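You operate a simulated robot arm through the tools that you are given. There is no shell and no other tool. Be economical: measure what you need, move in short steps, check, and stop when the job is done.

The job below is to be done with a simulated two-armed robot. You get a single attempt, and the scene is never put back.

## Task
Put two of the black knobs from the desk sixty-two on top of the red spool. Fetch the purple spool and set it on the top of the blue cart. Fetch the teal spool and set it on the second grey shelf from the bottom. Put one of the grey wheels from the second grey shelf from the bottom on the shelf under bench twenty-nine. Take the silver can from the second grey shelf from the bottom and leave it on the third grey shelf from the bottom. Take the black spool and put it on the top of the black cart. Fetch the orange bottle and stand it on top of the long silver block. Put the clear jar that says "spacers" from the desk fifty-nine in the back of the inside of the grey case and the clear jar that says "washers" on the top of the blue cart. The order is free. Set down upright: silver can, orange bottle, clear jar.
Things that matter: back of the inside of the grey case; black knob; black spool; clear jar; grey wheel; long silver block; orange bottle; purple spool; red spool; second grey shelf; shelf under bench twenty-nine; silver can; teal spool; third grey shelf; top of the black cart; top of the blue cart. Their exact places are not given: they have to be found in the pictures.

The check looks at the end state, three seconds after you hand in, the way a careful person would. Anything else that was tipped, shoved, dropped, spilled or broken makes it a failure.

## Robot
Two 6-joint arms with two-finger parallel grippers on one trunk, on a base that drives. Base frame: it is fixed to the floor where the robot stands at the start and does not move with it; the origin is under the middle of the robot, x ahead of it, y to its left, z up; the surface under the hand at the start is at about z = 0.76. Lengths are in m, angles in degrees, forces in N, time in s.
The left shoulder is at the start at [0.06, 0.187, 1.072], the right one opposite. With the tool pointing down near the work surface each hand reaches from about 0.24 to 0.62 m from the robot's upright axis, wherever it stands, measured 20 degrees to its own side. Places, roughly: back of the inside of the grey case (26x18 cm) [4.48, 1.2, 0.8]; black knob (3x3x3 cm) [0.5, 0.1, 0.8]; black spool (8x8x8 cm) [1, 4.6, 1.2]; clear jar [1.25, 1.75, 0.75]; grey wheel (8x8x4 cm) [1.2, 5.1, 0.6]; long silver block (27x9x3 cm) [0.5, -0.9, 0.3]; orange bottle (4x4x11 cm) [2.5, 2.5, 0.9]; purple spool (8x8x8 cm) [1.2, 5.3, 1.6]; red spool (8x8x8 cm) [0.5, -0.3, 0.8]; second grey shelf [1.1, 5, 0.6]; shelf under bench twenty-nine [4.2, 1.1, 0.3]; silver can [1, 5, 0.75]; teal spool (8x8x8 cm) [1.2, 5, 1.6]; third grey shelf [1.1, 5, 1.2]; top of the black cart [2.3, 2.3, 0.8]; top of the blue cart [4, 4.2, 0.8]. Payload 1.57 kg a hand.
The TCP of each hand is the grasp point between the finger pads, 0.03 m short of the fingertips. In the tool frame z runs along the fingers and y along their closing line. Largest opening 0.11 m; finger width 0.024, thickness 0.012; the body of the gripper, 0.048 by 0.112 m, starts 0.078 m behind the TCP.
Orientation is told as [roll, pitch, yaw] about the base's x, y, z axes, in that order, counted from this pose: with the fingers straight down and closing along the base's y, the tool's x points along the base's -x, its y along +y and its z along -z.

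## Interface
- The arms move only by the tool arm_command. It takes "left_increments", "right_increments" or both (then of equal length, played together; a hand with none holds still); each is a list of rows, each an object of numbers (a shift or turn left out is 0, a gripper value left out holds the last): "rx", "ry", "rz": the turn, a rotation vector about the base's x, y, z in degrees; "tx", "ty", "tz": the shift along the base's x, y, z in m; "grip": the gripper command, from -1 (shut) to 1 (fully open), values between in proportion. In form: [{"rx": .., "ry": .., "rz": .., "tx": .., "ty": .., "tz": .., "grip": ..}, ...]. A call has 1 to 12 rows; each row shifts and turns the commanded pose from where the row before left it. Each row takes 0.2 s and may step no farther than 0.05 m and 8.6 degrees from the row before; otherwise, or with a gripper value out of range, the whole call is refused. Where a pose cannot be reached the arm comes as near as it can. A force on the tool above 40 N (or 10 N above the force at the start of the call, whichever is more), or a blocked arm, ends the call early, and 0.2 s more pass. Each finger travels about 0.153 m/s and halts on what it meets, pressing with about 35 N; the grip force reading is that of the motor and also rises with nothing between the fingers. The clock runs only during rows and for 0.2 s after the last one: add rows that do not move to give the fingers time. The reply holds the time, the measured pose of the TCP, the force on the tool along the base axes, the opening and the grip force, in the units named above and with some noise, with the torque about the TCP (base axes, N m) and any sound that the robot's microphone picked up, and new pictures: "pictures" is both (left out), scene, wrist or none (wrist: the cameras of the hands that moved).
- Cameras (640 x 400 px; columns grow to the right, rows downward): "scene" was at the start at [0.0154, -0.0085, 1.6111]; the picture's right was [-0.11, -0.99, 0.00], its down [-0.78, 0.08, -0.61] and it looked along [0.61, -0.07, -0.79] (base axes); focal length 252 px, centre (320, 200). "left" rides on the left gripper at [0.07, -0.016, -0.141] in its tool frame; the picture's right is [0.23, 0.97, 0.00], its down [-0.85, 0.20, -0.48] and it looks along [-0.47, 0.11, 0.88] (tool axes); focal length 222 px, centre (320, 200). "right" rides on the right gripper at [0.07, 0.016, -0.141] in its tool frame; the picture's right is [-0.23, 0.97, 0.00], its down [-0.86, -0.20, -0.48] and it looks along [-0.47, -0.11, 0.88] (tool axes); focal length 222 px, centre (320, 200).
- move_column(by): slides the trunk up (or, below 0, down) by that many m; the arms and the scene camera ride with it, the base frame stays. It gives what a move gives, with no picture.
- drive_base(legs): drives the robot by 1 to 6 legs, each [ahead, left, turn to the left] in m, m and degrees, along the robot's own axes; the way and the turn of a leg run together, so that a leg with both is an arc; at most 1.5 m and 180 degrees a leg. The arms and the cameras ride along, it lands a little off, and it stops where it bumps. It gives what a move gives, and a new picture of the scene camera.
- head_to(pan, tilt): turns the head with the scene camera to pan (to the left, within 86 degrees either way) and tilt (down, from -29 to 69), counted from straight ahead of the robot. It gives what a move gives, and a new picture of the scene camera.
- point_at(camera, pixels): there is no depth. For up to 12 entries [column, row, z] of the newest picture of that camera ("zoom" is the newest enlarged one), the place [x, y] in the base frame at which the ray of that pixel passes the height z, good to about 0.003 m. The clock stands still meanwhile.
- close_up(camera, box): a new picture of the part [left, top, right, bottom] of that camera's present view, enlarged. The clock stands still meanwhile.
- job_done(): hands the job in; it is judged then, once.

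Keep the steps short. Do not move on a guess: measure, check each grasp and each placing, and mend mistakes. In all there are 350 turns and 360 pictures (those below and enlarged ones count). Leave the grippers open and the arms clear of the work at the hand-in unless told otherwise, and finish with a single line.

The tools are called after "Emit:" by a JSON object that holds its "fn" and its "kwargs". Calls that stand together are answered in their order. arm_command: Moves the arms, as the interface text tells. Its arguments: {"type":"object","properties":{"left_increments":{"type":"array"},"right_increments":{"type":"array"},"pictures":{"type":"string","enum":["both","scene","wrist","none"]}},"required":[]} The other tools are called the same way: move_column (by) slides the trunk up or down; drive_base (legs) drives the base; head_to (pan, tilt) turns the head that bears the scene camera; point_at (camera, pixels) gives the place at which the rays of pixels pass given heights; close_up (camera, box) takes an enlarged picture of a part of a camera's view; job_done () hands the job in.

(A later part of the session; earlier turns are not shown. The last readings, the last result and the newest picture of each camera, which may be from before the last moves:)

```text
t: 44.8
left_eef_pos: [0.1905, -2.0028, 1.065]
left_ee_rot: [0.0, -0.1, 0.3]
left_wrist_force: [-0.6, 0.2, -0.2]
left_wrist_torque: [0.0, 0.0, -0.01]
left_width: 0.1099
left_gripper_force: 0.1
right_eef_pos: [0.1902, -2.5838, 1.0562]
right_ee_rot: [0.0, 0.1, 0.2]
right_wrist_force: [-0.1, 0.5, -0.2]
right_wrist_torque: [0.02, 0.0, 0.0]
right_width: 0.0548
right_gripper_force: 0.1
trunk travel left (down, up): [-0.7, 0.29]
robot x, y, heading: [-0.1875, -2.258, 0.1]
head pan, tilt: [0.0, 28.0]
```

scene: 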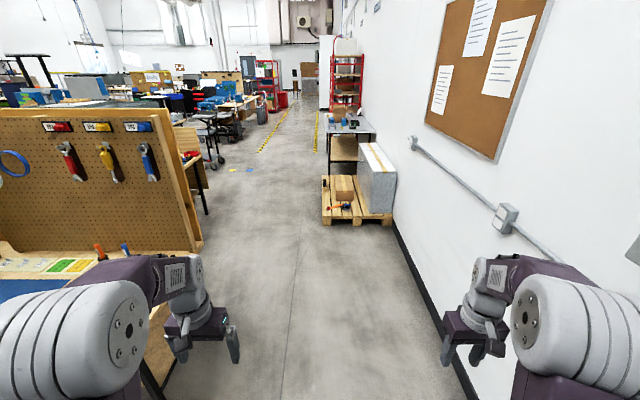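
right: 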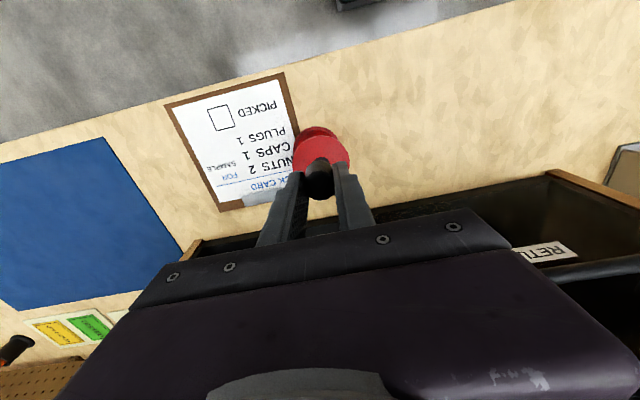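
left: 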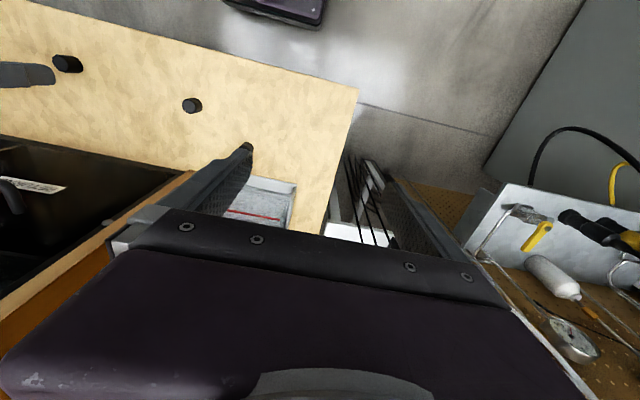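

A clear aisle lies ahead. I measure the pallet's near corner, the bench and the leg beyond.

Emit:
{"fn": "point_at", "kwargs": {"camera": "scene", "pixels": [[323, 225, 0.0], [392, 226, 0.0], [207, 214, 0.0], [202, 242, 0.76], [183, 160, 0.76], [225, 165, 0.0], [262, 150, 0.0], [316, 150, 0.0]]}}

Emit:
{"fn": "drive_base", "kwargs": {"legs": [[1.2, 0.2, 0]]}}

Emit:
{"fn": "head_to", "kwargs": {"pan": 45, "tilt": 22}}

```text
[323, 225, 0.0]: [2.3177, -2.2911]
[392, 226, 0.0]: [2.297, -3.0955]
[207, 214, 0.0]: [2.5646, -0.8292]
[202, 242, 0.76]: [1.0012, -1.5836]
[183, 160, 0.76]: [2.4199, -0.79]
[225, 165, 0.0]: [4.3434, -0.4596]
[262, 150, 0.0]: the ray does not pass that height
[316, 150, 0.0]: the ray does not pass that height
```

```text
t: 50.9
left_eef_pos: [1.3768, -1.7904, 1.0641]
left_ee_rot: [-0.2, 0.1, 0.5]
left_wrist_force: [0.7, -0.4, -0.1]
left_wrist_torque: [-0.04, -0.01, -0.01]
left_width: 0.1102
left_gripper_force: 0.1
right_eef_pos: [1.3782, -2.371, 1.0563]
right_ee_rot: [0.0, 0.0, 0.5]
right_wrist_force: [-0.6, 0.5, 0.4]
right_wrist_torque: [-0.02, 0.0, 0.0]
right_width: 0.0548
right_gripper_force: 0.1
trunk travel left (down, up): [-0.7, 0.29]
robot x, y, heading: [1.0023, -2.051, 0.2]
head pan, tilt: [0.0, 28.0]
```

scene: 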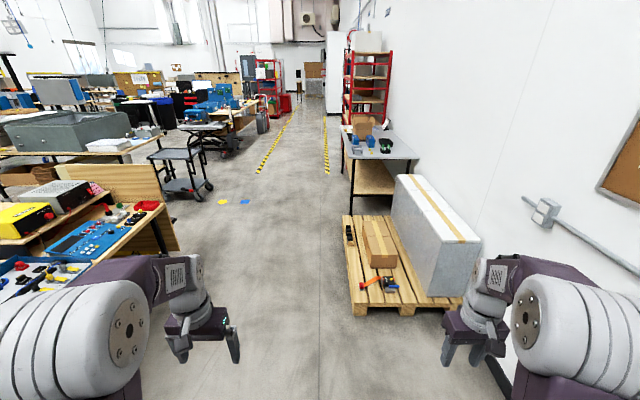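

```text
t: 52.0
left_eef_pos: [1.3765, -1.7899, 1.0647]
left_ee_rot: [-0.1, 0.1, 0.6]
left_wrist_force: [-0.1, 0.3, -0.4]
left_wrist_torque: [0.0, 0.01, -0.02]
left_width: 0.1101
left_gripper_force: 0.1
right_eef_pos: [1.3789, -2.3699, 1.0572]
right_ee_rot: [0.0, 0.0, 0.5]
right_wrist_force: [0.2, -0.9, 0.2]
right_wrist_torque: [0.0, 0.01, 0.01]
right_width: 0.0551
right_gripper_force: 0.1
trunk travel left (down, up): [-0.7, 0.29]
robot x, y, heading: [1.0022, -2.0491, 0.5]
head pan, tilt: [45.0, 22.0]
```

scene: 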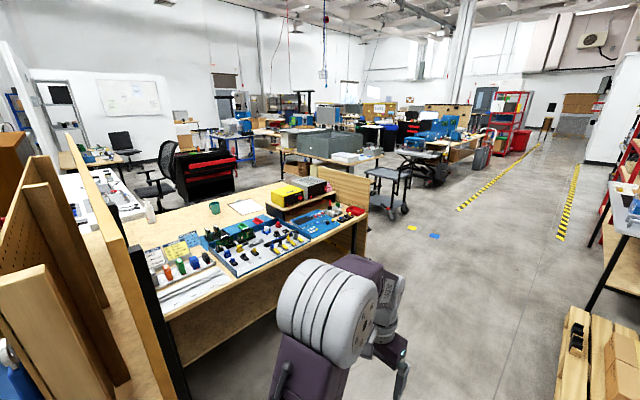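

Emit:
{"fn": "point_at", "kwargs": {"camera": "scene", "pixels": [[368, 200, 0.76], [270, 190, 0.76], [392, 216, 0.0], [404, 210, 0.0], [372, 203, 0.0], [284, 165, 0.76], [380, 155, 0.76], [240, 183, 0.0], [175, 180, 0.4], [400, 178, 0.0], [445, 178, 0.0]]}}

Emit:
{"fn": "close_up", "kwargs": {"camera": "scene", "box": [120, 100, 480, 260]}}

```text
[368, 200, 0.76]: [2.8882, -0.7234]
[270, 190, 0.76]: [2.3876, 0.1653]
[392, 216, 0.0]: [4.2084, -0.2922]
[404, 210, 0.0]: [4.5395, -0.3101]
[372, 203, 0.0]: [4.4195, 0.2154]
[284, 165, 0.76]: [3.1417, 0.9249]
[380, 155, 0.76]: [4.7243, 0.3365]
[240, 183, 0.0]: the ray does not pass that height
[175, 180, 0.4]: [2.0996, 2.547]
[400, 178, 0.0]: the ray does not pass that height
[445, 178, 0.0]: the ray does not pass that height
```

```text
1.78 times, centred on (300, 180) of scene
```

zoom: 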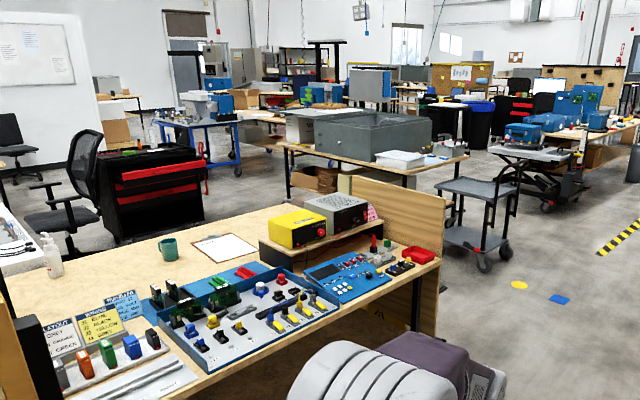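

I drive on to about (3.2,-1.55) and look left there.

Emit:
{"fn": "drive_base", "kwargs": {"legs": [[1.1, 0.35, 0], [1.1, 0.1, 0]]}}

Emit:
{"fn": "head_to", "kwargs": {"pan": 80, "tilt": 25}}

```text
t: 63.1
left_eef_pos: [3.5717, -1.33, 1.0658]
left_ee_rot: [-0.1, 0.0, 0.8]
left_wrist_force: [0.6, -0.7, 0.0]
left_wrist_torque: [0.0, 0.02, 0.05]
left_width: 0.1102
left_gripper_force: 0.1
right_eef_pos: [3.5774, -1.9106, 1.0568]
right_ee_rot: [0.1, 0.0, 0.8]
right_wrist_force: [-0.5, 0.3, -0.1]
right_wrist_torque: [0.03, 0.01, 0.0]
right_width: 0.0549
right_gripper_force: 0.0
trunk travel left (down, up): [-0.7, 0.29]
robot x, y, heading: [3.1959, -1.5901, 0.5]
head pan, tilt: [45.0, 22.0]
```

scene: 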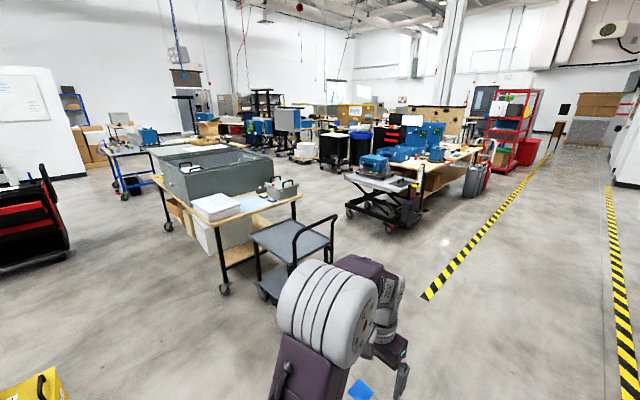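

```text
t: 64.2
left_eef_pos: [3.573, -1.3301, 1.0659]
left_ee_rot: [-0.1, 0.1, 0.7]
left_wrist_force: [0.5, -1.0, -0.2]
left_wrist_torque: [0.01, 0.0, 0.03]
left_width: 0.11
left_gripper_force: 0.0
right_eef_pos: [3.5774, -1.9104, 1.0565]
right_ee_rot: [0.1, 0.1, 0.7]
right_wrist_force: [-0.7, -0.8, 1.0]
right_wrist_torque: [-0.01, -0.01, -0.03]
right_width: 0.0549
right_gripper_force: 0.0
trunk travel left (down, up): [-0.7, 0.29]
robot x, y, heading: [3.1968, -1.5893, 0.8]
head pan, tilt: [80.0, 25.0]
```

scene: 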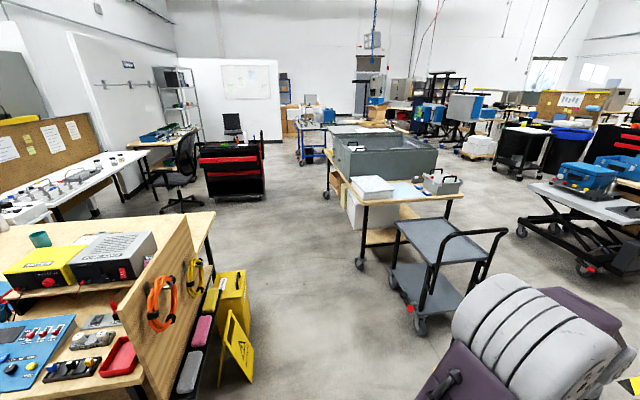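

Emit:
{"fn": "point_at", "kwargs": {"camera": "scene", "pixels": [[248, 380, 0.0], [243, 335, 0.0], [422, 335, 0.0], [392, 288, 0.0], [360, 265, 0.0], [328, 195, 0.0], [210, 212, 0.0], [265, 205, 0.0], [300, 163, 0.0], [180, 210, 0.0], [64, 205, 0.76], [145, 153, 0.76]]}}

Emit:
{"fn": "close_up", "kwargs": {"camera": "scene", "box": [60, 40, 380, 240]}}

```text
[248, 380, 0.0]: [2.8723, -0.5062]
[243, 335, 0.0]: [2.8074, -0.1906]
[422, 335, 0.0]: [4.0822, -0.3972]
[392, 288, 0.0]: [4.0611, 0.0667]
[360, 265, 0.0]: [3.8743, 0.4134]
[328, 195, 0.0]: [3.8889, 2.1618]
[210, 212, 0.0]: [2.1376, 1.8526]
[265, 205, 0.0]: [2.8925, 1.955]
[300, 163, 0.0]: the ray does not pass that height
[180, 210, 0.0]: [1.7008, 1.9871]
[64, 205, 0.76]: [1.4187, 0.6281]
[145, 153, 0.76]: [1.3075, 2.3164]
```

```text
2.00 times, centred on (220, 140) of scene
```

zoom: 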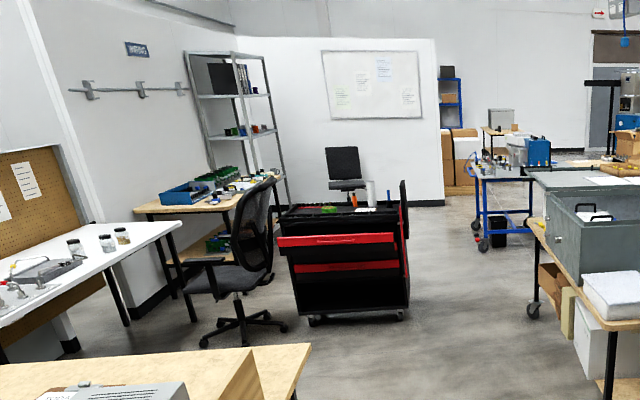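

The way between is clear. I turn left, with bench 29 then on my right and the black cart ahead-left, and drive to about (3.3,0.9).

Emit:
{"fn": "drive_base", "kwargs": {"legs": [[0.15, 0, 89], [1.4, 0, 0], [1.1, 0, 0]]}}

Emit:
{"fn": "head_to", "kwargs": {"pan": 50, "tilt": 22}}

```text
t: 80.2
left_eef_pos: [3.0283, 1.391, 1.0646]
left_ee_rot: [0.0, 0.1, 90.9]
left_wrist_force: [0.2, 0.5, -0.2]
left_wrist_torque: [0.03, 0.01, -0.03]
left_width: 0.1098
left_gripper_force: 0.2
right_eef_pos: [3.6094, 1.3998, 1.0571]
right_ee_rot: [0.1, 0.1, 91.0]
right_wrist_force: [-0.6, -0.6, -0.5]
right_wrist_torque: [-0.02, -0.03, 0.01]
right_width: 0.055
right_gripper_force: 0.0
trunk travel left (down, up): [-0.7, 0.29]
robot x, y, heading: [3.2909, 1.021, 91.0]
head pan, tilt: [80.0, 25.0]
```

scene: 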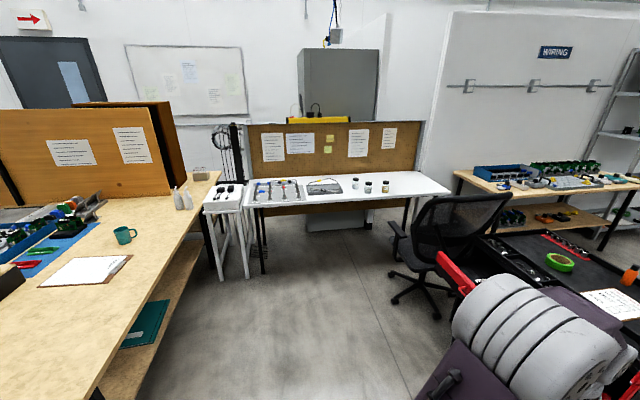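

```text
t: 81.2
left_eef_pos: [3.0274, 1.3925, 1.0642]
left_ee_rot: [-0.1, 0.0, 91.0]
left_wrist_force: [-0.6, 0.3, -0.5]
left_wrist_torque: [0.0, -0.02, 0.01]
left_width: 0.1099
left_gripper_force: 0.0
right_eef_pos: [3.6097, 1.3999, 1.0573]
right_ee_rot: [-0.1, 0.1, 90.9]
right_wrist_force: [0.0, -0.2, -0.5]
right_wrist_torque: [0.0, -0.07, 0.0]
right_width: 0.0548
right_gripper_force: 0.0
trunk travel left (down, up): [-0.7, 0.29]
robot x, y, heading: [3.2914, 1.0231, 91.0]
head pan, tilt: [50.0, 22.0]
```

scene: 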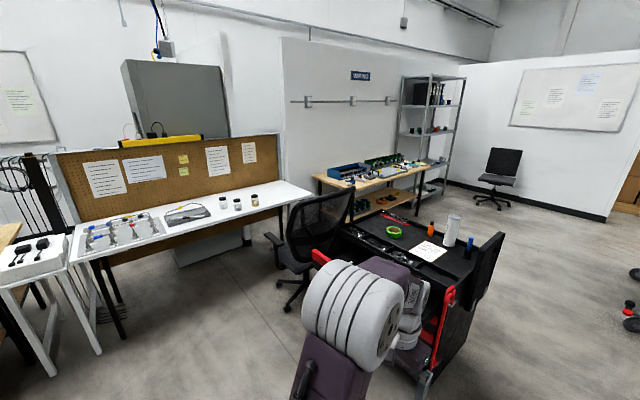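

Emit:
{"fn": "point_at", "kwargs": {"camera": "scene", "pixels": [[222, 207, 0.76], [237, 210, 0.76], [254, 206, 0.76], [103, 256, 0.76], [308, 195, 0.76], [285, 308, 0.0], [305, 300, 0.0], [276, 265, 0.0], [270, 236, 0.6], [431, 235, 0.8], [450, 245, 0.8], [393, 232, 0.8]]}}

Emit:
{"fn": "close_up", "kwargs": {"camera": "scene", "box": [180, 170, 520, 390]}}

Emit:
{"fn": "close_up", "kwargs": {"camera": "scene", "box": [200, 185, 280, 225]}}

```text
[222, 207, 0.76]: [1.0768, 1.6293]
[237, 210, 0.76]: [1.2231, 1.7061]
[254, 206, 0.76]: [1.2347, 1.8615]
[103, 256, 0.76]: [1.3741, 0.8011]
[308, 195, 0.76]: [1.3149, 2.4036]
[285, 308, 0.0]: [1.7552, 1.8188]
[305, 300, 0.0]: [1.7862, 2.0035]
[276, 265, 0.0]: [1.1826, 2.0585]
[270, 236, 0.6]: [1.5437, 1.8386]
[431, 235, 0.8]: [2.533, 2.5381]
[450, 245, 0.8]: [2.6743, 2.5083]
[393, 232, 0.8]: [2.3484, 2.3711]
```

```text
1.82 times, centred on (350, 280) of scene
```

zoom: 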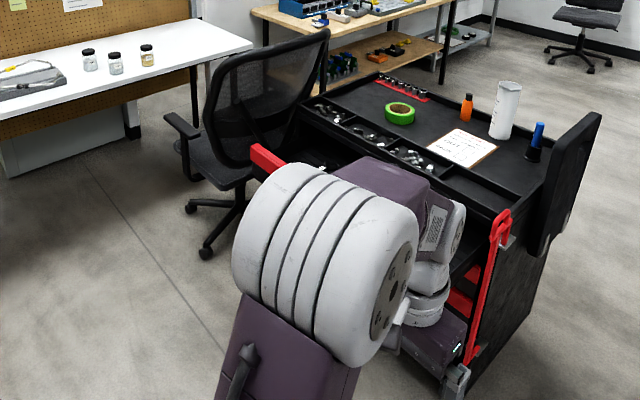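

```text
8.00 times, centred on (240, 205) of scene
```

zoom: 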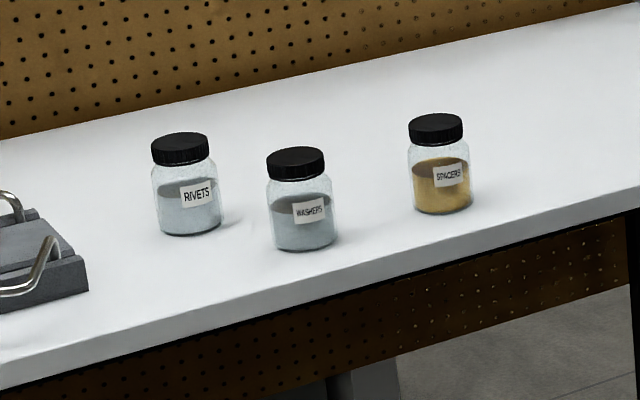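

Labels read: RIVETS (left), WASHERS (middle, ≈(1.22,1.71)), SPACERS (right, ≈(1.235,1.86)); the chair stands to the right of them. I turn to face desk 59 and close in part of the way.

Emit:
{"fn": "drive_base", "kwargs": {"legs": [[0, 0, 89], [1.1, -0.2, 0]]}}

Emit:
{"fn": "head_to", "kwargs": {"pan": -30, "tilt": 40}}

```text
t: 90.8
left_eef_pos: [1.7976, 0.9446, 1.0651]
left_ee_rot: [0.0, 0.0, -179.2]
left_wrist_force: [0.2, 0.0, 0.4]
left_wrist_torque: [-0.01, 0.0, -0.01]
left_width: 0.11
left_gripper_force: 0.1
right_eef_pos: [1.7927, 1.5245, 1.0562]
right_ee_rot: [0.0, -0.1, -179.2]
right_wrist_force: [0.9, 0.2, -0.3]
right_wrist_torque: [-0.02, 0.02, 0.01]
right_width: 0.0551
right_gripper_force: 0.1
trunk travel left (down, up): [-0.7, 0.29]
robot x, y, heading: [2.1726, 1.2029, -179.1]
head pan, tilt: [50.0, 22.0]
```

scene: 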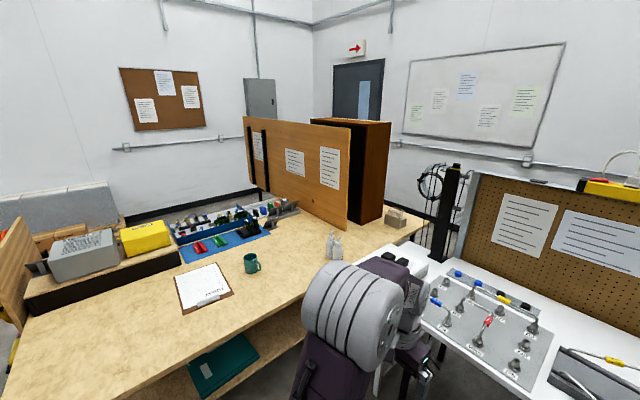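

```text
t: 92.3
left_eef_pos: [1.7984, 0.9432, 1.0657]
left_ee_rot: [-0.1, 0.1, -179.2]
left_wrist_force: [0.3, 0.3, 0.0]
left_wrist_torque: [0.0, 0.0, -0.02]
left_width: 0.1097
left_gripper_force: 0.0
right_eef_pos: [1.7933, 1.5247, 1.0582]
right_ee_rot: [0.0, 0.0, -179.1]
right_wrist_force: [0.6, -0.6, 0.0]
right_wrist_torque: [-0.01, 0.01, -0.04]
right_width: 0.0552
right_gripper_force: 0.0
trunk travel left (down, up): [-0.7, 0.29]
robot x, y, heading: [2.1718, 1.2069, -179.2]
head pan, tilt: [-30.0, 40.0]
```

scene: 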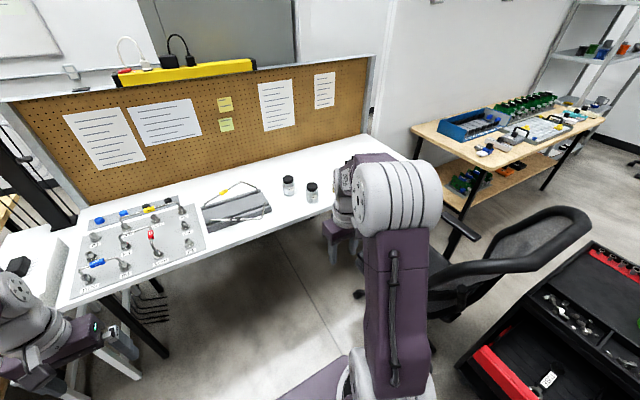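

Emit:
{"fn": "point_at", "kwargs": {"camera": "scene", "pixels": [[312, 202, 0.76], [312, 202, 0.72], [288, 196, 0.76], [360, 294, 0.0], [440, 350, 0.0], [462, 228, 0.65], [450, 214, 0.65], [180, 263, 0.76], [395, 153, 0.76], [475, 268, 0.45]]}}

Emit:
{"fn": "close_up", "kwargs": {"camera": "scene", "box": [240, 160, 540, 400]}}

```text
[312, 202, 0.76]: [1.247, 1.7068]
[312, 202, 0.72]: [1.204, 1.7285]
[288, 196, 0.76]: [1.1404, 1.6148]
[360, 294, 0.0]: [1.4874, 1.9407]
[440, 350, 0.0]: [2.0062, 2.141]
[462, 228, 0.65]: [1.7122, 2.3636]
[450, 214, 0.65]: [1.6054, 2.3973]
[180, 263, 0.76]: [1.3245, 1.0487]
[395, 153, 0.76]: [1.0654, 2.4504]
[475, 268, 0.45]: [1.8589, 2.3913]
```

```text
1.67 times, centred on (390, 280) of scene
```

zoom: 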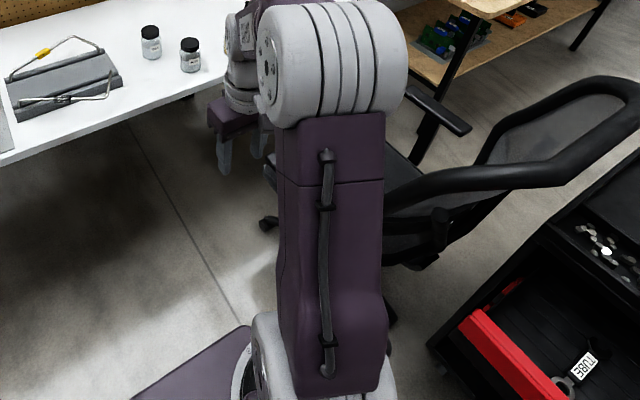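

The washers jar is at about (1.23,1.71). The nearest chair foot is at y≈1.82. I close in to about (1.74,1.38).

Emit:
{"fn": "drive_base", "kwargs": {"legs": [[0.43, -0.17, 0]]}}

Emit:
{"fn": "arm_command", "kwargs": {"right_increments": [{"ty": 0.03, "grip": 1}, {}], "pictures": "wrist"}}

```text
t: 95.1
left_eef_pos: [1.3595, 1.1153, 1.0655]
left_ee_rot: [-0.1, 0.0, -179.7]
left_wrist_force: [-0.2, 0.2, 0.2]
left_wrist_torque: [0.0, -0.02, 0.01]
left_width: 0.1098
left_gripper_force: 0.1
right_eef_pos: [1.357, 1.6955, 1.0565]
right_ee_rot: [0.1, 0.0, -179.7]
right_wrist_force: [-1.1, -0.7, -0.6]
right_wrist_torque: [-0.01, -0.01, 0.0]
right_width: 0.0551
right_gripper_force: 0.0
trunk travel left (down, up): [-0.7, 0.29]
robot x, y, heading: [1.7331, 1.371, -179.7]
head pan, tilt: [-30.0, 40.0]
```

scene: 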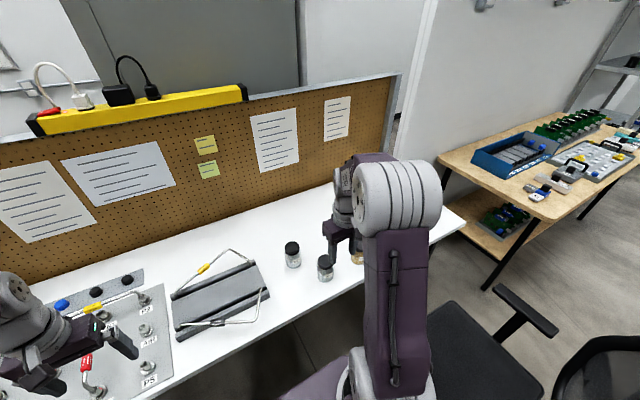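

```text
t: 95.7
left_eef_pos: [1.3586, 1.114, 1.0631]
left_ee_rot: [-0.1, -0.1, -179.8]
left_wrist_force: [0.1, 0.3, -0.6]
left_wrist_torque: [-0.04, 0.01, 0.01]
left_width: 0.1098
left_gripper_force: 0.1
right_eef_pos: [1.3589, 1.7239, 1.0576]
right_ee_rot: [0.0, 0.0, -179.6]
right_wrist_force: [-0.5, 0.0, -0.1]
right_wrist_torque: [-0.01, 0.01, 0.0]
right_width: 0.11
right_gripper_force: 0.1
trunk travel left (down, up): [-0.7, 0.29]
robot x, y, heading: [1.7387, 1.3721, -179.9]
head pan, tilt: [-30.0, 40.0]
```

right: 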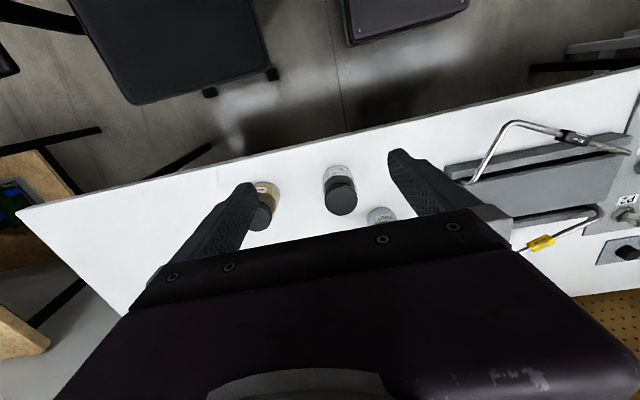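

Emit:
{"fn": "point_at", "kwargs": {"camera": "right", "pixels": [[260, 216, 0.86], [260, 216, 0.82], [268, 188, 0.76], [342, 196, 0.86], [342, 196, 0.82], [338, 172, 0.76], [210, 92, 0.0], [275, 75, 0.4], [200, 100, 0.45]]}}

Emit:
{"fn": "point_at", "kwargs": {"camera": "scene", "pixels": [[325, 261, 0.86], [325, 261, 0.82], [325, 281, 0.76], [325, 281, 0.72], [366, 288, 0.76]]}}

Emit:
{"fn": "close_up", "kwargs": {"camera": "right", "box": [220, 140, 420, 260]}}

Emit:
{"fn": "close_up", "kwargs": {"camera": "scene", "box": [270, 220, 390, 300]}}

```text
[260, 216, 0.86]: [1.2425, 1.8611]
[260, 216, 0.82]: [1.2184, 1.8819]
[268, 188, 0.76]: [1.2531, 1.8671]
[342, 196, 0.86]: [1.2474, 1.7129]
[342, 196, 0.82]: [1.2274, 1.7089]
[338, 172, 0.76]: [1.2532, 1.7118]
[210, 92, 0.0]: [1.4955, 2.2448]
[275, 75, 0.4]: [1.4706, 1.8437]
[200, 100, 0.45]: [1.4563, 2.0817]
```

```text
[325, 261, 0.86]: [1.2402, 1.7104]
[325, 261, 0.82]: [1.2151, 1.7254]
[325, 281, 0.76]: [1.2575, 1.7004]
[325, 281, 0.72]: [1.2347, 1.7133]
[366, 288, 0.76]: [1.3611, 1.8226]
```

```text
3.20 times, centred on (320, 200) of right
```

zoom: 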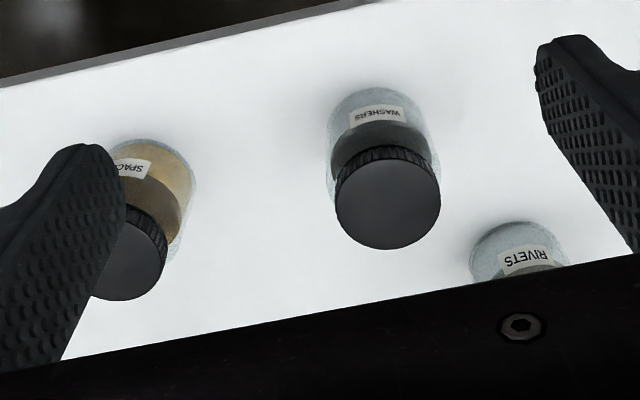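

```text
5.00 times, centred on (330, 260) of scene
```

zoom: 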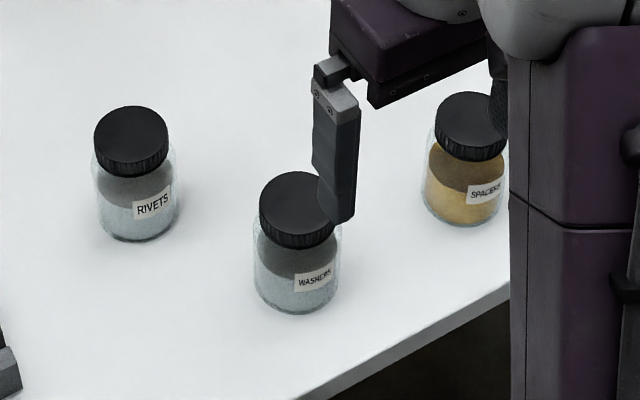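

Emit:
{"fn": "point_at", "kwargs": {"camera": "right", "pixels": [[341, 201, 0.86], [341, 201, 0.84], [341, 201, 0.82], [261, 219, 0.86], [261, 219, 0.84]]}}

Emit:
{"fn": "point_at", "kwargs": {"camera": "scene", "pixels": [[325.6, 260.4, 0.86], [325.6, 260.4, 0.84], [325.6, 260.4, 0.82], [361, 243, 0.86], [361, 243, 0.84]]}}

```text
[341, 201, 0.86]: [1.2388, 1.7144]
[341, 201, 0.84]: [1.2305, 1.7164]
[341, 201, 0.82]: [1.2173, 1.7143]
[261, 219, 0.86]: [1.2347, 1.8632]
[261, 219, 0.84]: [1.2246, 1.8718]
```

```text
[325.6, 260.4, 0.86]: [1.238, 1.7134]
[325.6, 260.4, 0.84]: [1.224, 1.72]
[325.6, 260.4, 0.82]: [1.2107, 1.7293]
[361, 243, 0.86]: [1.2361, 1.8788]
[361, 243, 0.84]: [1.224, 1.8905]
```

Lid tops sit at z≈0.86: washers at (1.238,1.714), spacers at (1.235,1.872). For reach I shift the base a few cm, then bring the right hand above the spacers jar.

Emit:
{"fn": "drive_base", "kwargs": {"legs": [[0.03, -0.04, 0]]}}

Emit:
{"fn": "arm_command", "kwargs": {"right_increments": [{"tx": -0.02, "ty": 0.03, "tz": -0.02}, {"tx": -0.02, "ty": 0.03, "tz": -0.03}, {"tx": -0.02, "ty": 0.03, "tz": -0.02}, {"tx": -0.02, "ty": 0.015}, {"tx": -0.01}, {}], "pictures": "wrist"}}

```text
t: 96.6
left_eef_pos: [1.3316, 1.1516, 1.0655]
left_ee_rot: [-0.2, -0.1, -179.6]
left_wrist_force: [0.9, 0.5, 0.3]
left_wrist_torque: [0.03, 0.01, 0.01]
left_width: 0.1102
left_gripper_force: 0.0
right_eef_pos: [1.3305, 1.7612, 1.0582]
right_ee_rot: [-0.3, -0.1, -179.7]
right_wrist_force: [0.1, -0.7, 0.7]
right_wrist_torque: [0.05, 0.02, 0.02]
right_width: 0.1098
right_gripper_force: 0.1
trunk travel left (down, up): [-0.7, 0.29]
robot x, y, heading: [1.7054, 1.4072, -179.9]
head pan, tilt: [-30.0, 40.0]
```

scene: 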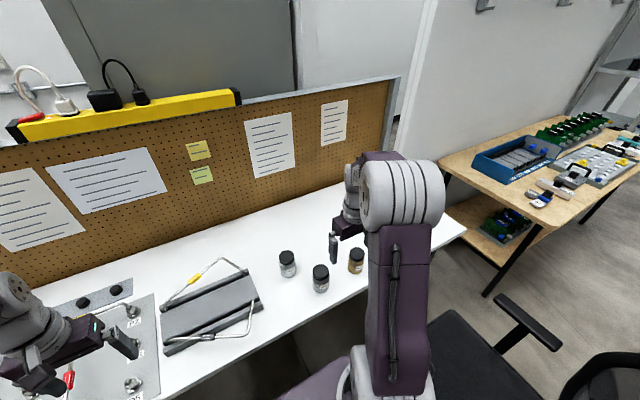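

```text
t: 98.0
left_eef_pos: [1.3283, 1.1541, 1.0655]
left_ee_rot: [0.0, 0.0, -179.6]
left_wrist_force: [0.4, 0.1, -1.1]
left_wrist_torque: [0.02, 0.0, -0.01]
left_width: 0.1099
left_gripper_force: 0.0
right_eef_pos: [1.2396, 1.8669, 0.9863]
right_ee_rot: [0.1, 0.1, -179.6]
right_wrist_force: [0.1, 0.0, -0.4]
right_wrist_torque: [0.01, 0.0, 0.02]
right_width: 0.1099
right_gripper_force: 0.0
trunk travel left (down, up): [-0.7, 0.29]
robot x, y, heading: [1.7094, 1.4131, -179.9]
head pan, tilt: [-30.0, 40.0]
```

right: 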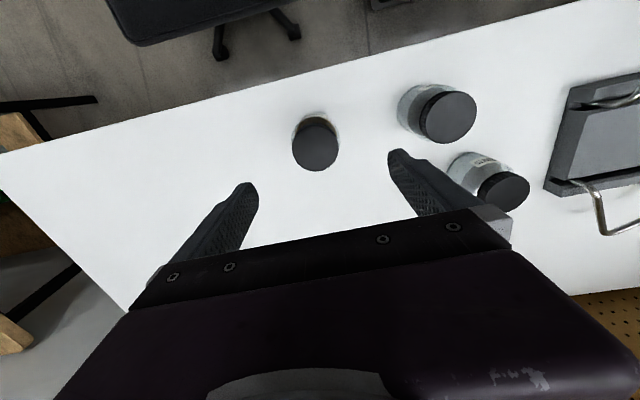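

Emit:
{"fn": "point_at", "kwargs": {"camera": "right", "pixels": [[315, 145, 0.86], [448, 118, 0.86], [315, 118, 0.76], [315, 145, 0.85]]}}

Emit:
{"fn": "arm_command", "kwargs": {"right_increments": [{"tz": -0.03}, {}], "pictures": "wrist"}}

```text
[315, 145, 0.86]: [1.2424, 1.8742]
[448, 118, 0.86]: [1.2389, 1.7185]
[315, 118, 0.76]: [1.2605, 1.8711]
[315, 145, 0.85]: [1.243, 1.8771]
```

```text
t: 98.6
left_eef_pos: [1.3295, 1.1539, 1.0658]
left_ee_rot: [-0.2, -0.1, -179.7]
left_wrist_force: [0.0, -0.2, -0.3]
left_wrist_torque: [0.01, 0.04, 0.0]
left_width: 0.1102
left_gripper_force: 0.2
right_eef_pos: [1.2407, 1.8657, 0.9566]
right_ee_rot: [0.0, 0.0, -179.7]
right_wrist_force: [-0.9, -0.7, 0.2]
right_wrist_torque: [0.03, 0.01, -0.01]
right_width: 0.1102
right_gripper_force: 0.0
trunk travel left (down, up): [-0.7, 0.29]
robot x, y, heading: [1.7052, 1.4099, -179.8]
head pan, tilt: [-30.0, 40.0]
```

right: 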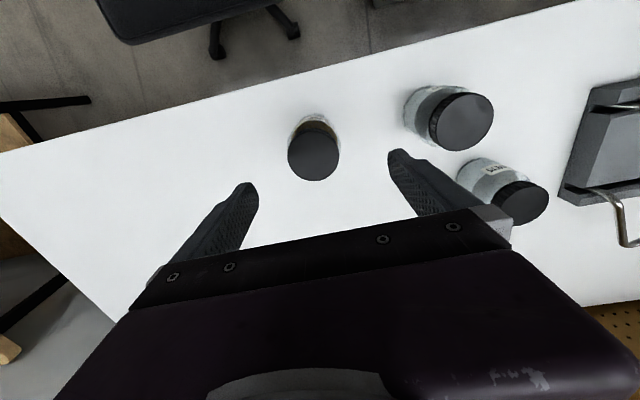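

The spacers lid is at (314,152), true centre ≈(1.242,1.874). I correct 8 mm and descend around it.

Emit:
{"fn": "arm_command", "kwargs": {"right_increments": [{"ty": 0.008, "tx": 0.001, "tz": -0.03}, {"tz": -0.045}, {"tz": -0.045}, {"tz": -0.03}, {}], "pictures": "wrist"}}

```text
t: 99.8
left_eef_pos: [1.3301, 1.1545, 1.065]
left_ee_rot: [-0.1, 0.0, -179.7]
left_wrist_force: [0.0, -0.1, -0.7]
left_wrist_torque: [-0.03, 0.0, -0.03]
left_width: 0.1101
left_gripper_force: 0.1
right_eef_pos: [1.2404, 1.8769, 0.806]
right_ee_rot: [-0.1, 0.0, -179.7]
right_wrist_force: [-0.1, -0.8, -0.3]
right_wrist_torque: [-0.01, 0.01, -0.01]
right_width: 0.1101
right_gripper_force: 0.1
trunk travel left (down, up): [-0.7, 0.29]
robot x, y, heading: [1.705, 1.4147, -179.8]
head pan, tilt: [-30.0, 40.0]
```

right: 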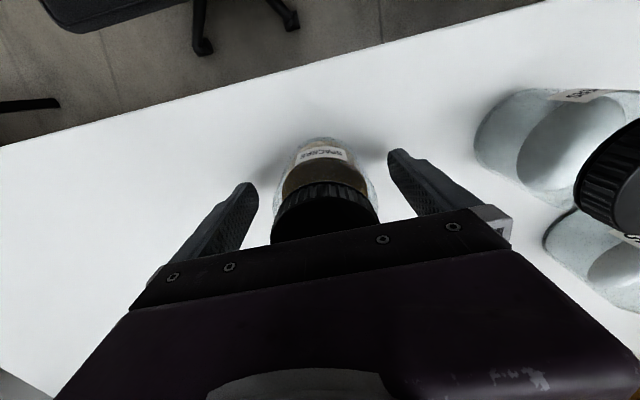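

The SPACERS label is visible and the jar sits between the fingers. I close and lift a little.

Emit:
{"fn": "arm_command", "kwargs": {"right_increments": [{"grip": -1}, {}, {}, {"tz": 0.03}, {"tz": 0.05}, {"tz": 0.05}, {"tz": 0.05}, {}], "pictures": "wrist"}}

```text
t: 101.6
left_eef_pos: [1.3283, 1.1542, 1.0658]
left_ee_rot: [0.0, 0.0, -179.6]
left_wrist_force: [0.7, -0.6, 0.4]
left_wrist_torque: [-0.01, 0.03, -0.01]
left_width: 0.1101
left_gripper_force: 0.0
right_eef_pos: [1.2405, 1.8781, 0.9847]
right_ee_rot: [0.1, 0.1, -179.7]
right_wrist_force: [0.2, -0.1, -4.2]
right_wrist_torque: [-0.03, -0.05, 0.02]
right_width: 0.067
right_gripper_force: 35.0
trunk travel left (down, up): [-0.7, 0.29]
robot x, y, heading: [1.7063, 1.4153, -179.7]
head pan, tilt: [-30.0, 40.0]
```

right: 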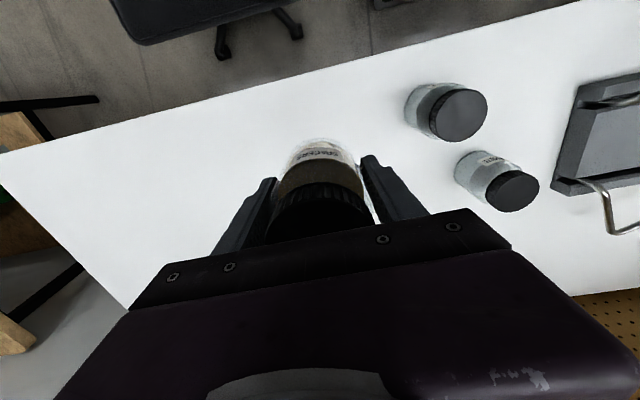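

The jar is held (0.067 wide). To pick the washers jar with the left hand I would need to turn about 40° right here, so I check the base's clearance to the chair looking down.

Emit:
{"fn": "arm_command", "kwargs": {"right_increments": [{"tz": 0.04}, {"tx": 0.04, "ty": -0.03, "tz": 0.01}, {"tx": 0.04, "ty": -0.03}, {"tx": 0.03, "ty": -0.04}, {"ty": -0.05}, {"ty": -0.05}, {"ty": -0.05}], "pictures": "none"}}

Emit:
{"fn": "head_to", "kwargs": {"pan": -75, "tilt": 60}}

```text
refused: row 2 steps farther than a row can; nothing moved
```

```text
t: 102.7
left_eef_pos: [1.3304, 1.1534, 1.0641]
left_ee_rot: [0.0, 0.0, -179.6]
left_wrist_force: [-0.4, 0.0, -0.3]
left_wrist_torque: [0.01, 0.01, -0.02]
left_width: 0.11
left_gripper_force: 0.0
right_eef_pos: [1.2392, 1.8783, 0.9846]
right_ee_rot: [0.1, 0.0, -179.7]
right_wrist_force: [0.4, 0.1, -4.4]
right_wrist_torque: [0.01, -0.05, -0.01]
right_width: 0.067
right_gripper_force: 34.8
trunk travel left (down, up): [-0.7, 0.29]
robot x, y, heading: [1.7082, 1.4117, -179.6]
head pan, tilt: [-75.0, 60.0]
```

scene: 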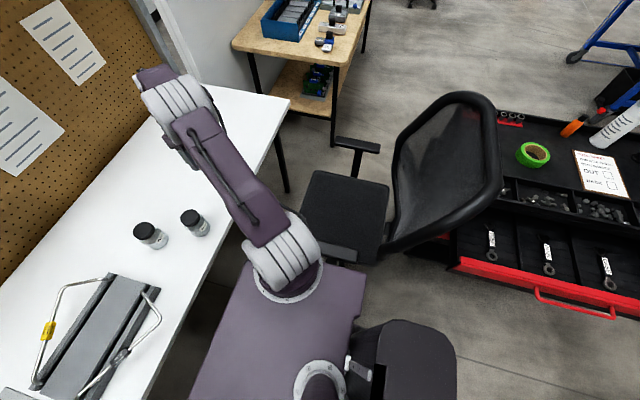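

Emit:
{"fn": "point_at", "kwargs": {"camera": "scene", "pixels": [[333, 254, 0.65], [310, 250, 0.45], [305, 230, 0.45], [390, 247, 0.6], [355, 325, 0.95], [250, 262, 0.95], [192, 398, 0.95], [455, 380, 0.3], [375, 322, 0.3]]}}

Emit:
{"fn": "head_to", "kwargs": {"pan": -86, "tilt": 69}}

```text
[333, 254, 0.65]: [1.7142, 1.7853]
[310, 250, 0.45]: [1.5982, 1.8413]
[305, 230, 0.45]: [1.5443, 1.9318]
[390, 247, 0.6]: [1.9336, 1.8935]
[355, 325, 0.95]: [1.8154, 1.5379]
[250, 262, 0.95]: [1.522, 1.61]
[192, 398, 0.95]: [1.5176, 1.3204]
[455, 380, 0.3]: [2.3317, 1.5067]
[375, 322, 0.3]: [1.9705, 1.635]
```

```text
t: 103.5
left_eef_pos: [1.3298, 1.1538, 1.065]
left_ee_rot: [0.0, 0.0, -179.6]
left_wrist_force: [0.1, -0.8, 0.5]
left_wrist_torque: [-0.01, 0.03, 0.0]
left_width: 0.1102
left_gripper_force: 0.1
right_eef_pos: [1.2401, 1.8786, 0.9835]
right_ee_rot: [0.0, -0.1, -179.7]
right_wrist_force: [-0.3, 1.0, -4.0]
right_wrist_torque: [0.0, -0.01, -0.03]
right_width: 0.0669
right_gripper_force: 34.5
trunk travel left (down, up): [-0.7, 0.29]
robot x, y, heading: [1.7044, 1.4118, -179.7]
head pan, tilt: [-85.9, 68.8]
```

scene: 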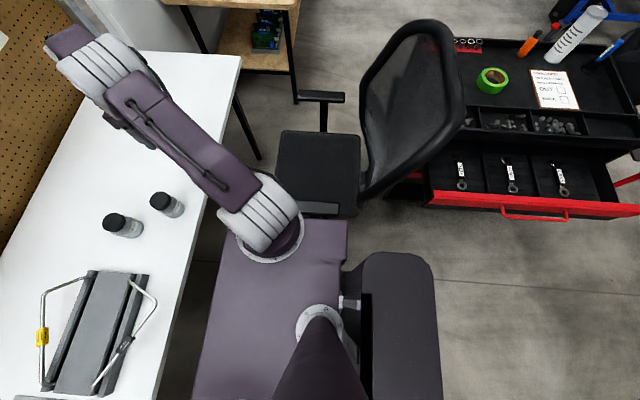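

The platform and base look about 0.45 m wide. I bring the held jar in close and high, then turn the base to heading ~120° at (1.70,1.33), which puts the washers jar in reach of the left hand and keeps off the chair.

Emit:
{"fn": "arm_command", "kwargs": {"right_increments": [{"tz": 0.045}, {"tz": 0.045}, {"tx": 0.03, "ty": -0.03}, {"tx": 0.03, "ty": -0.03}, {"tx": 0.03, "ty": -0.03}, {"tx": 0.03, "ty": -0.03}, {"tx": 0.02, "ty": -0.03}, {"tx": 0.01, "ty": -0.04}], "pictures": "none"}}

Emit:
{"fn": "drive_base", "kwargs": {"legs": [[0, 0.08, 0], [0, 0, -60]]}}

Emit:
{"fn": "head_to", "kwargs": {"pan": 20, "tilt": 45}}

```text
t: 105.3
left_eef_pos: [1.3298, 1.1529, 1.0644]
left_ee_rot: [-0.1, 0.0, -179.6]
left_wrist_force: [0.2, -1.0, -0.3]
left_wrist_torque: [-0.01, 0.0, 0.01]
left_width: 0.11
left_gripper_force: 0.0
right_eef_pos: [1.3901, 1.6871, 1.0761]
right_ee_rot: [-0.2, 0.0, -179.7]
right_wrist_force: [-0.5, -0.3, -3.9]
right_wrist_torque: [0.0, -0.02, -0.01]
right_width: 0.0667
right_gripper_force: 35.2
trunk travel left (down, up): [-0.7, 0.29]
robot x, y, heading: [1.7026, 1.4145, -179.4]
head pan, tilt: [-85.9, 68.8]
```

```text
t: 109.0
left_eef_pos: [1.2961, 1.5323, 1.0652]
left_ee_rot: [0.0, 0.0, 119.7]
left_wrist_force: [-0.7, -0.1, -0.2]
left_wrist_torque: [0.0, -0.03, -0.01]
left_width: 0.11
left_gripper_force: 0.0
right_eef_pos: [1.7918, 1.742, 1.0755]
right_ee_rot: [0.0, 0.0, 119.7]
right_wrist_force: [0.1, -0.5, -3.9]
right_wrist_torque: [-0.02, -0.03, 0.01]
right_width: 0.0668
right_gripper_force: 34.8
trunk travel left (down, up): [-0.7, 0.29]
robot x, y, heading: [1.703, 1.3299, 119.9]
head pan, tilt: [-85.9, 68.8]
```

scene: 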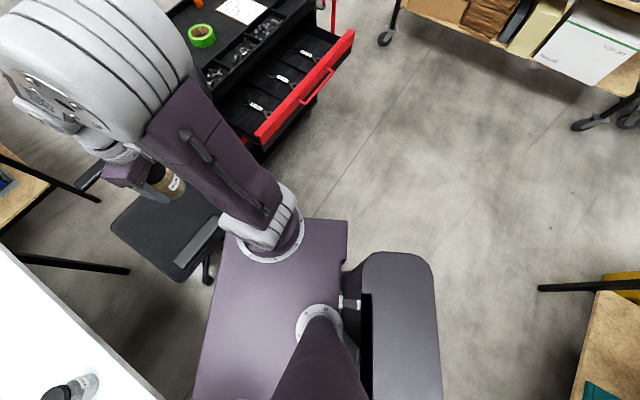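

```text
t: 110.8
left_eef_pos: [1.2975, 1.5327, 1.0643]
left_ee_rot: [0.0, 0.0, 119.5]
left_wrist_force: [0.2, -0.7, 0.3]
left_wrist_torque: [0.0, 0.0, -0.01]
left_width: 0.1101
left_gripper_force: 0.0
right_eef_pos: [1.7907, 1.7421, 1.0756]
right_ee_rot: [0.0, 0.0, 119.7]
right_wrist_force: [0.1, -0.2, -4.8]
right_wrist_torque: [-0.01, -0.01, 0.0]
right_width: 0.0667
right_gripper_force: 35.2
trunk travel left (down, up): [-0.7, 0.29]
robot x, y, heading: [1.7065, 1.3348, 119.6]
head pan, tilt: [20.0, 45.0]
```

scene: 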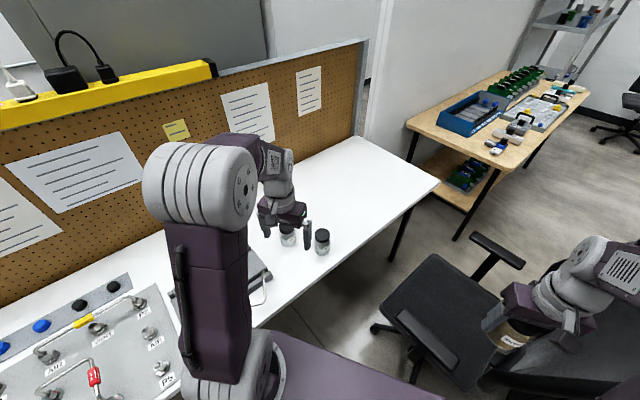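

No bump. The left hand goes above the washers jar at ≈(1.238,1.716).

Emit:
{"fn": "arm_command", "kwargs": {"left_increments": [{"tx": -0.015, "ty": 0.045}, {"tx": -0.015, "ty": 0.045}, {"tx": -0.015, "ty": 0.045}, {"tx": -0.014, "ty": 0.045}, {"tz": -0.05}, {"tz": -0.04}, {}], "pictures": "wrist"}}

```text
t: 112.4
left_eef_pos: [1.2378, 1.7145, 0.9742]
left_ee_rot: [0.0, 0.1, 119.6]
left_wrist_force: [-0.4, 1.2, 0.0]
left_wrist_torque: [0.02, 0.0, -0.02]
left_width: 0.1096
left_gripper_force: 0.1
right_eef_pos: [1.791, 1.7421, 1.075]
right_ee_rot: [0.1, 0.0, 119.6]
right_wrist_force: [-0.4, -0.2, -3.0]
right_wrist_torque: [-0.04, -0.02, 0.01]
right_width: 0.0666
right_gripper_force: 35.1
trunk travel left (down, up): [-0.7, 0.29]
robot x, y, heading: [1.7069, 1.3328, 119.6]
head pan, tilt: [20.0, 45.0]
```

left: 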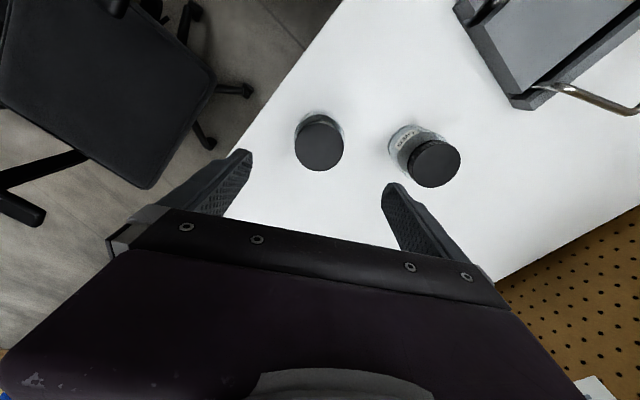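

Emit:
{"fn": "point_at", "kwargs": {"camera": "left", "pixels": [[319, 143, 0.86], [436, 163, 0.86]]}}

```text
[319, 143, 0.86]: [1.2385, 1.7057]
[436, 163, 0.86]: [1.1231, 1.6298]
```

Emit:
{"fn": "arm_command", "kwargs": {"left_increments": [{"ty": -0.004, "tz": -0.04}, {"tz": -0.045}, {"tz": -0.045}, {"tz": -0.038}, {}], "pictures": "wrist"}}

```text
t: 113.6
left_eef_pos: [1.2349, 1.7063, 0.8073]
left_ee_rot: [0.0, 0.0, 119.5]
left_wrist_force: [0.7, -0.1, 0.3]
left_wrist_torque: [0.03, 0.02, -0.02]
left_width: 0.1098
left_gripper_force: 0.2
right_eef_pos: [1.7912, 1.7411, 1.0762]
right_ee_rot: [0.1, -0.1, 119.6]
right_wrist_force: [-0.4, 0.1, -5.1]
right_wrist_torque: [-0.04, 0.0, 0.02]
right_width: 0.0668
right_gripper_force: 35.1
trunk travel left (down, up): [-0.7, 0.29]
robot x, y, heading: [1.6988, 1.3283, 119.7]
head pan, tilt: [20.0, 45.0]
```

left: 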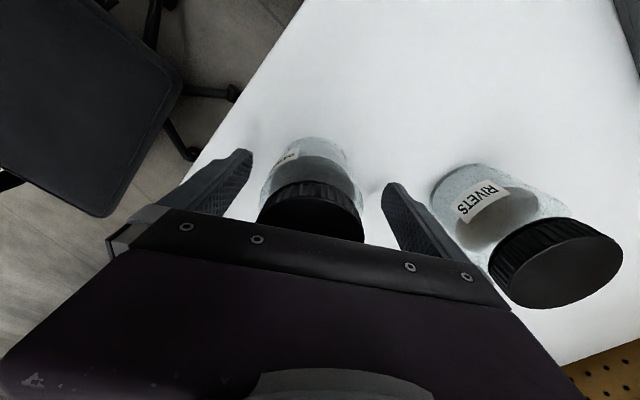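

The washers jar is between the fingers and Rivets is outside. I close and lift.

Emit:
{"fn": "arm_command", "kwargs": {"left_increments": [{"grip": -1}, {}, {}, {"tz": 0.03}, {"tz": 0.05}, {"tz": 0.05}, {"tz": 0.05}, {"tz": 0.05}, {"tz": 0.03}, {}], "pictures": "wrist"}}

```text
t: 115.8
left_eef_pos: [1.2371, 1.7085, 1.0672]
left_ee_rot: [-0.2, 0.2, 119.6]
left_wrist_force: [-0.3, 0.4, -3.9]
left_wrist_torque: [-0.03, 0.03, -0.02]
left_width: 0.0672
left_gripper_force: 35.5
right_eef_pos: [1.7906, 1.7424, 1.0751]
right_ee_rot: [0.1, 0.1, 119.6]
right_wrist_force: [-0.6, -0.1, -5.2]
right_wrist_torque: [-0.01, 0.01, 0.05]
right_width: 0.0669
right_gripper_force: 34.8
trunk travel left (down, up): [-0.7, 0.29]
robot x, y, heading: [1.7053, 1.3304, 119.4]
head pan, tilt: [20.0, 45.0]
```

left: 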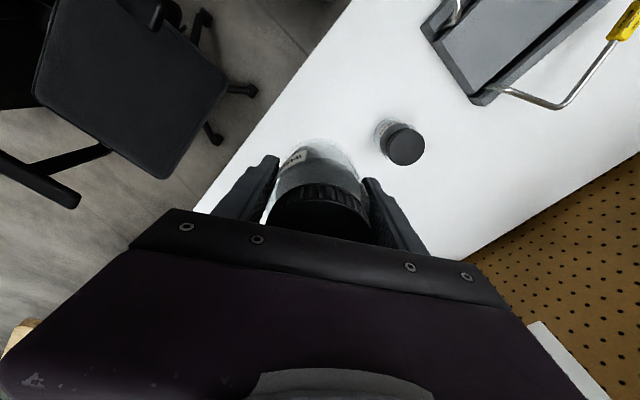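

Both jars are held. I tuck the left hand in, back away from the desk, and turn towards bench 29.

Emit:
{"fn": "arm_command", "kwargs": {"left_increments": [{"tx": 0.022, "ty": -0.039}, {"tx": 0.022, "ty": -0.039}, {"tx": 0.022, "ty": -0.039}, {"tx": 0.022, "ty": -0.039}, {}], "pictures": "none"}}

Emit:
{"fn": "drive_base", "kwargs": {"legs": [[-0.6, 0, 0], [0, 0, -119.5], [0.9, 0.25, 0]]}}

Emit:
{"fn": "head_to", "kwargs": {"pan": 0, "tilt": 25}}

```text
t: 117.0
left_eef_pos: [1.3231, 1.5539, 1.0665]
left_ee_rot: [0.1, 0.1, 119.6]
left_wrist_force: [-0.5, -0.5, -3.6]
left_wrist_torque: [-0.04, -0.02, -0.04]
left_width: 0.0674
left_gripper_force: 34.8
right_eef_pos: [1.7912, 1.7426, 1.0758]
right_ee_rot: [0.0, 0.1, 119.6]
right_wrist_force: [0.3, -0.3, -4.6]
right_wrist_torque: [-0.02, -0.02, 0.0]
right_width: 0.067
right_gripper_force: 35.4
trunk travel left (down, up): [-0.7, 0.29]
robot x, y, heading: [1.7087, 1.3298, 119.5]
head pan, tilt: [20.0, 45.0]
```

```text
t: 129.9
left_eef_pos: [3.2716, 1.2967, 1.068]
left_ee_rot: [0.0, 0.0, 0.9]
left_wrist_force: [0.8, -0.2, -4.2]
left_wrist_torque: [0.01, 0.0, 0.03]
left_width: 0.0672
left_gripper_force: 35.2
right_eef_pos: [3.212, 0.7957, 1.0757]
right_ee_rot: [0.0, 0.0, 0.8]
right_wrist_force: [-0.3, -0.3, -4.1]
right_wrist_torque: [0.02, 0.02, 0.0]
right_width: 0.0673
right_gripper_force: 35.0
trunk travel left (down, up): [-0.7, 0.29]
robot x, y, heading: [2.8927, 1.0659, 0.6]
head pan, tilt: [20.0, 45.0]
```

scene: 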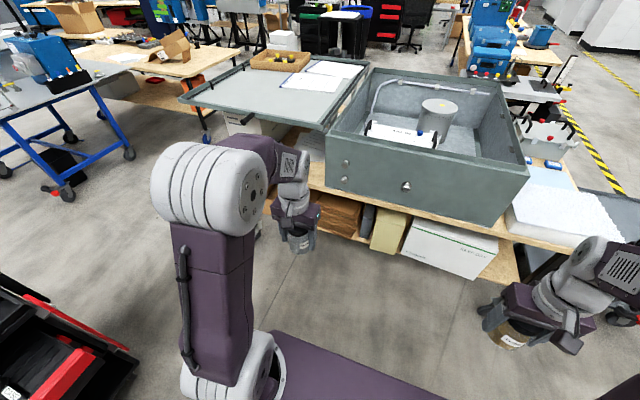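

```text
t: 130.7
left_eef_pos: [3.2724, 1.2964, 1.0667]
left_ee_rot: [0.0, 0.0, 0.9]
left_wrist_force: [0.3, 0.7, -4.1]
left_wrist_torque: [0.03, 0.04, 0.01]
left_width: 0.0672
left_gripper_force: 34.6
right_eef_pos: [3.2133, 0.7961, 1.0753]
right_ee_rot: [0.0, 0.0, 0.7]
right_wrist_force: [0.4, 0.1, -4.1]
right_wrist_torque: [-0.03, 0.01, 0.0]
right_width: 0.0669
right_gripper_force: 34.8
trunk travel left (down, up): [-0.7, 0.29]
robot x, y, heading: [2.8929, 1.0647, 0.8]
head pan, tilt: [0.0, 25.0]
```

scene: 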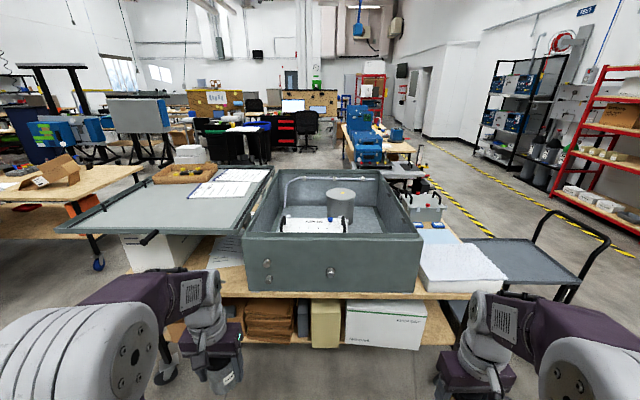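

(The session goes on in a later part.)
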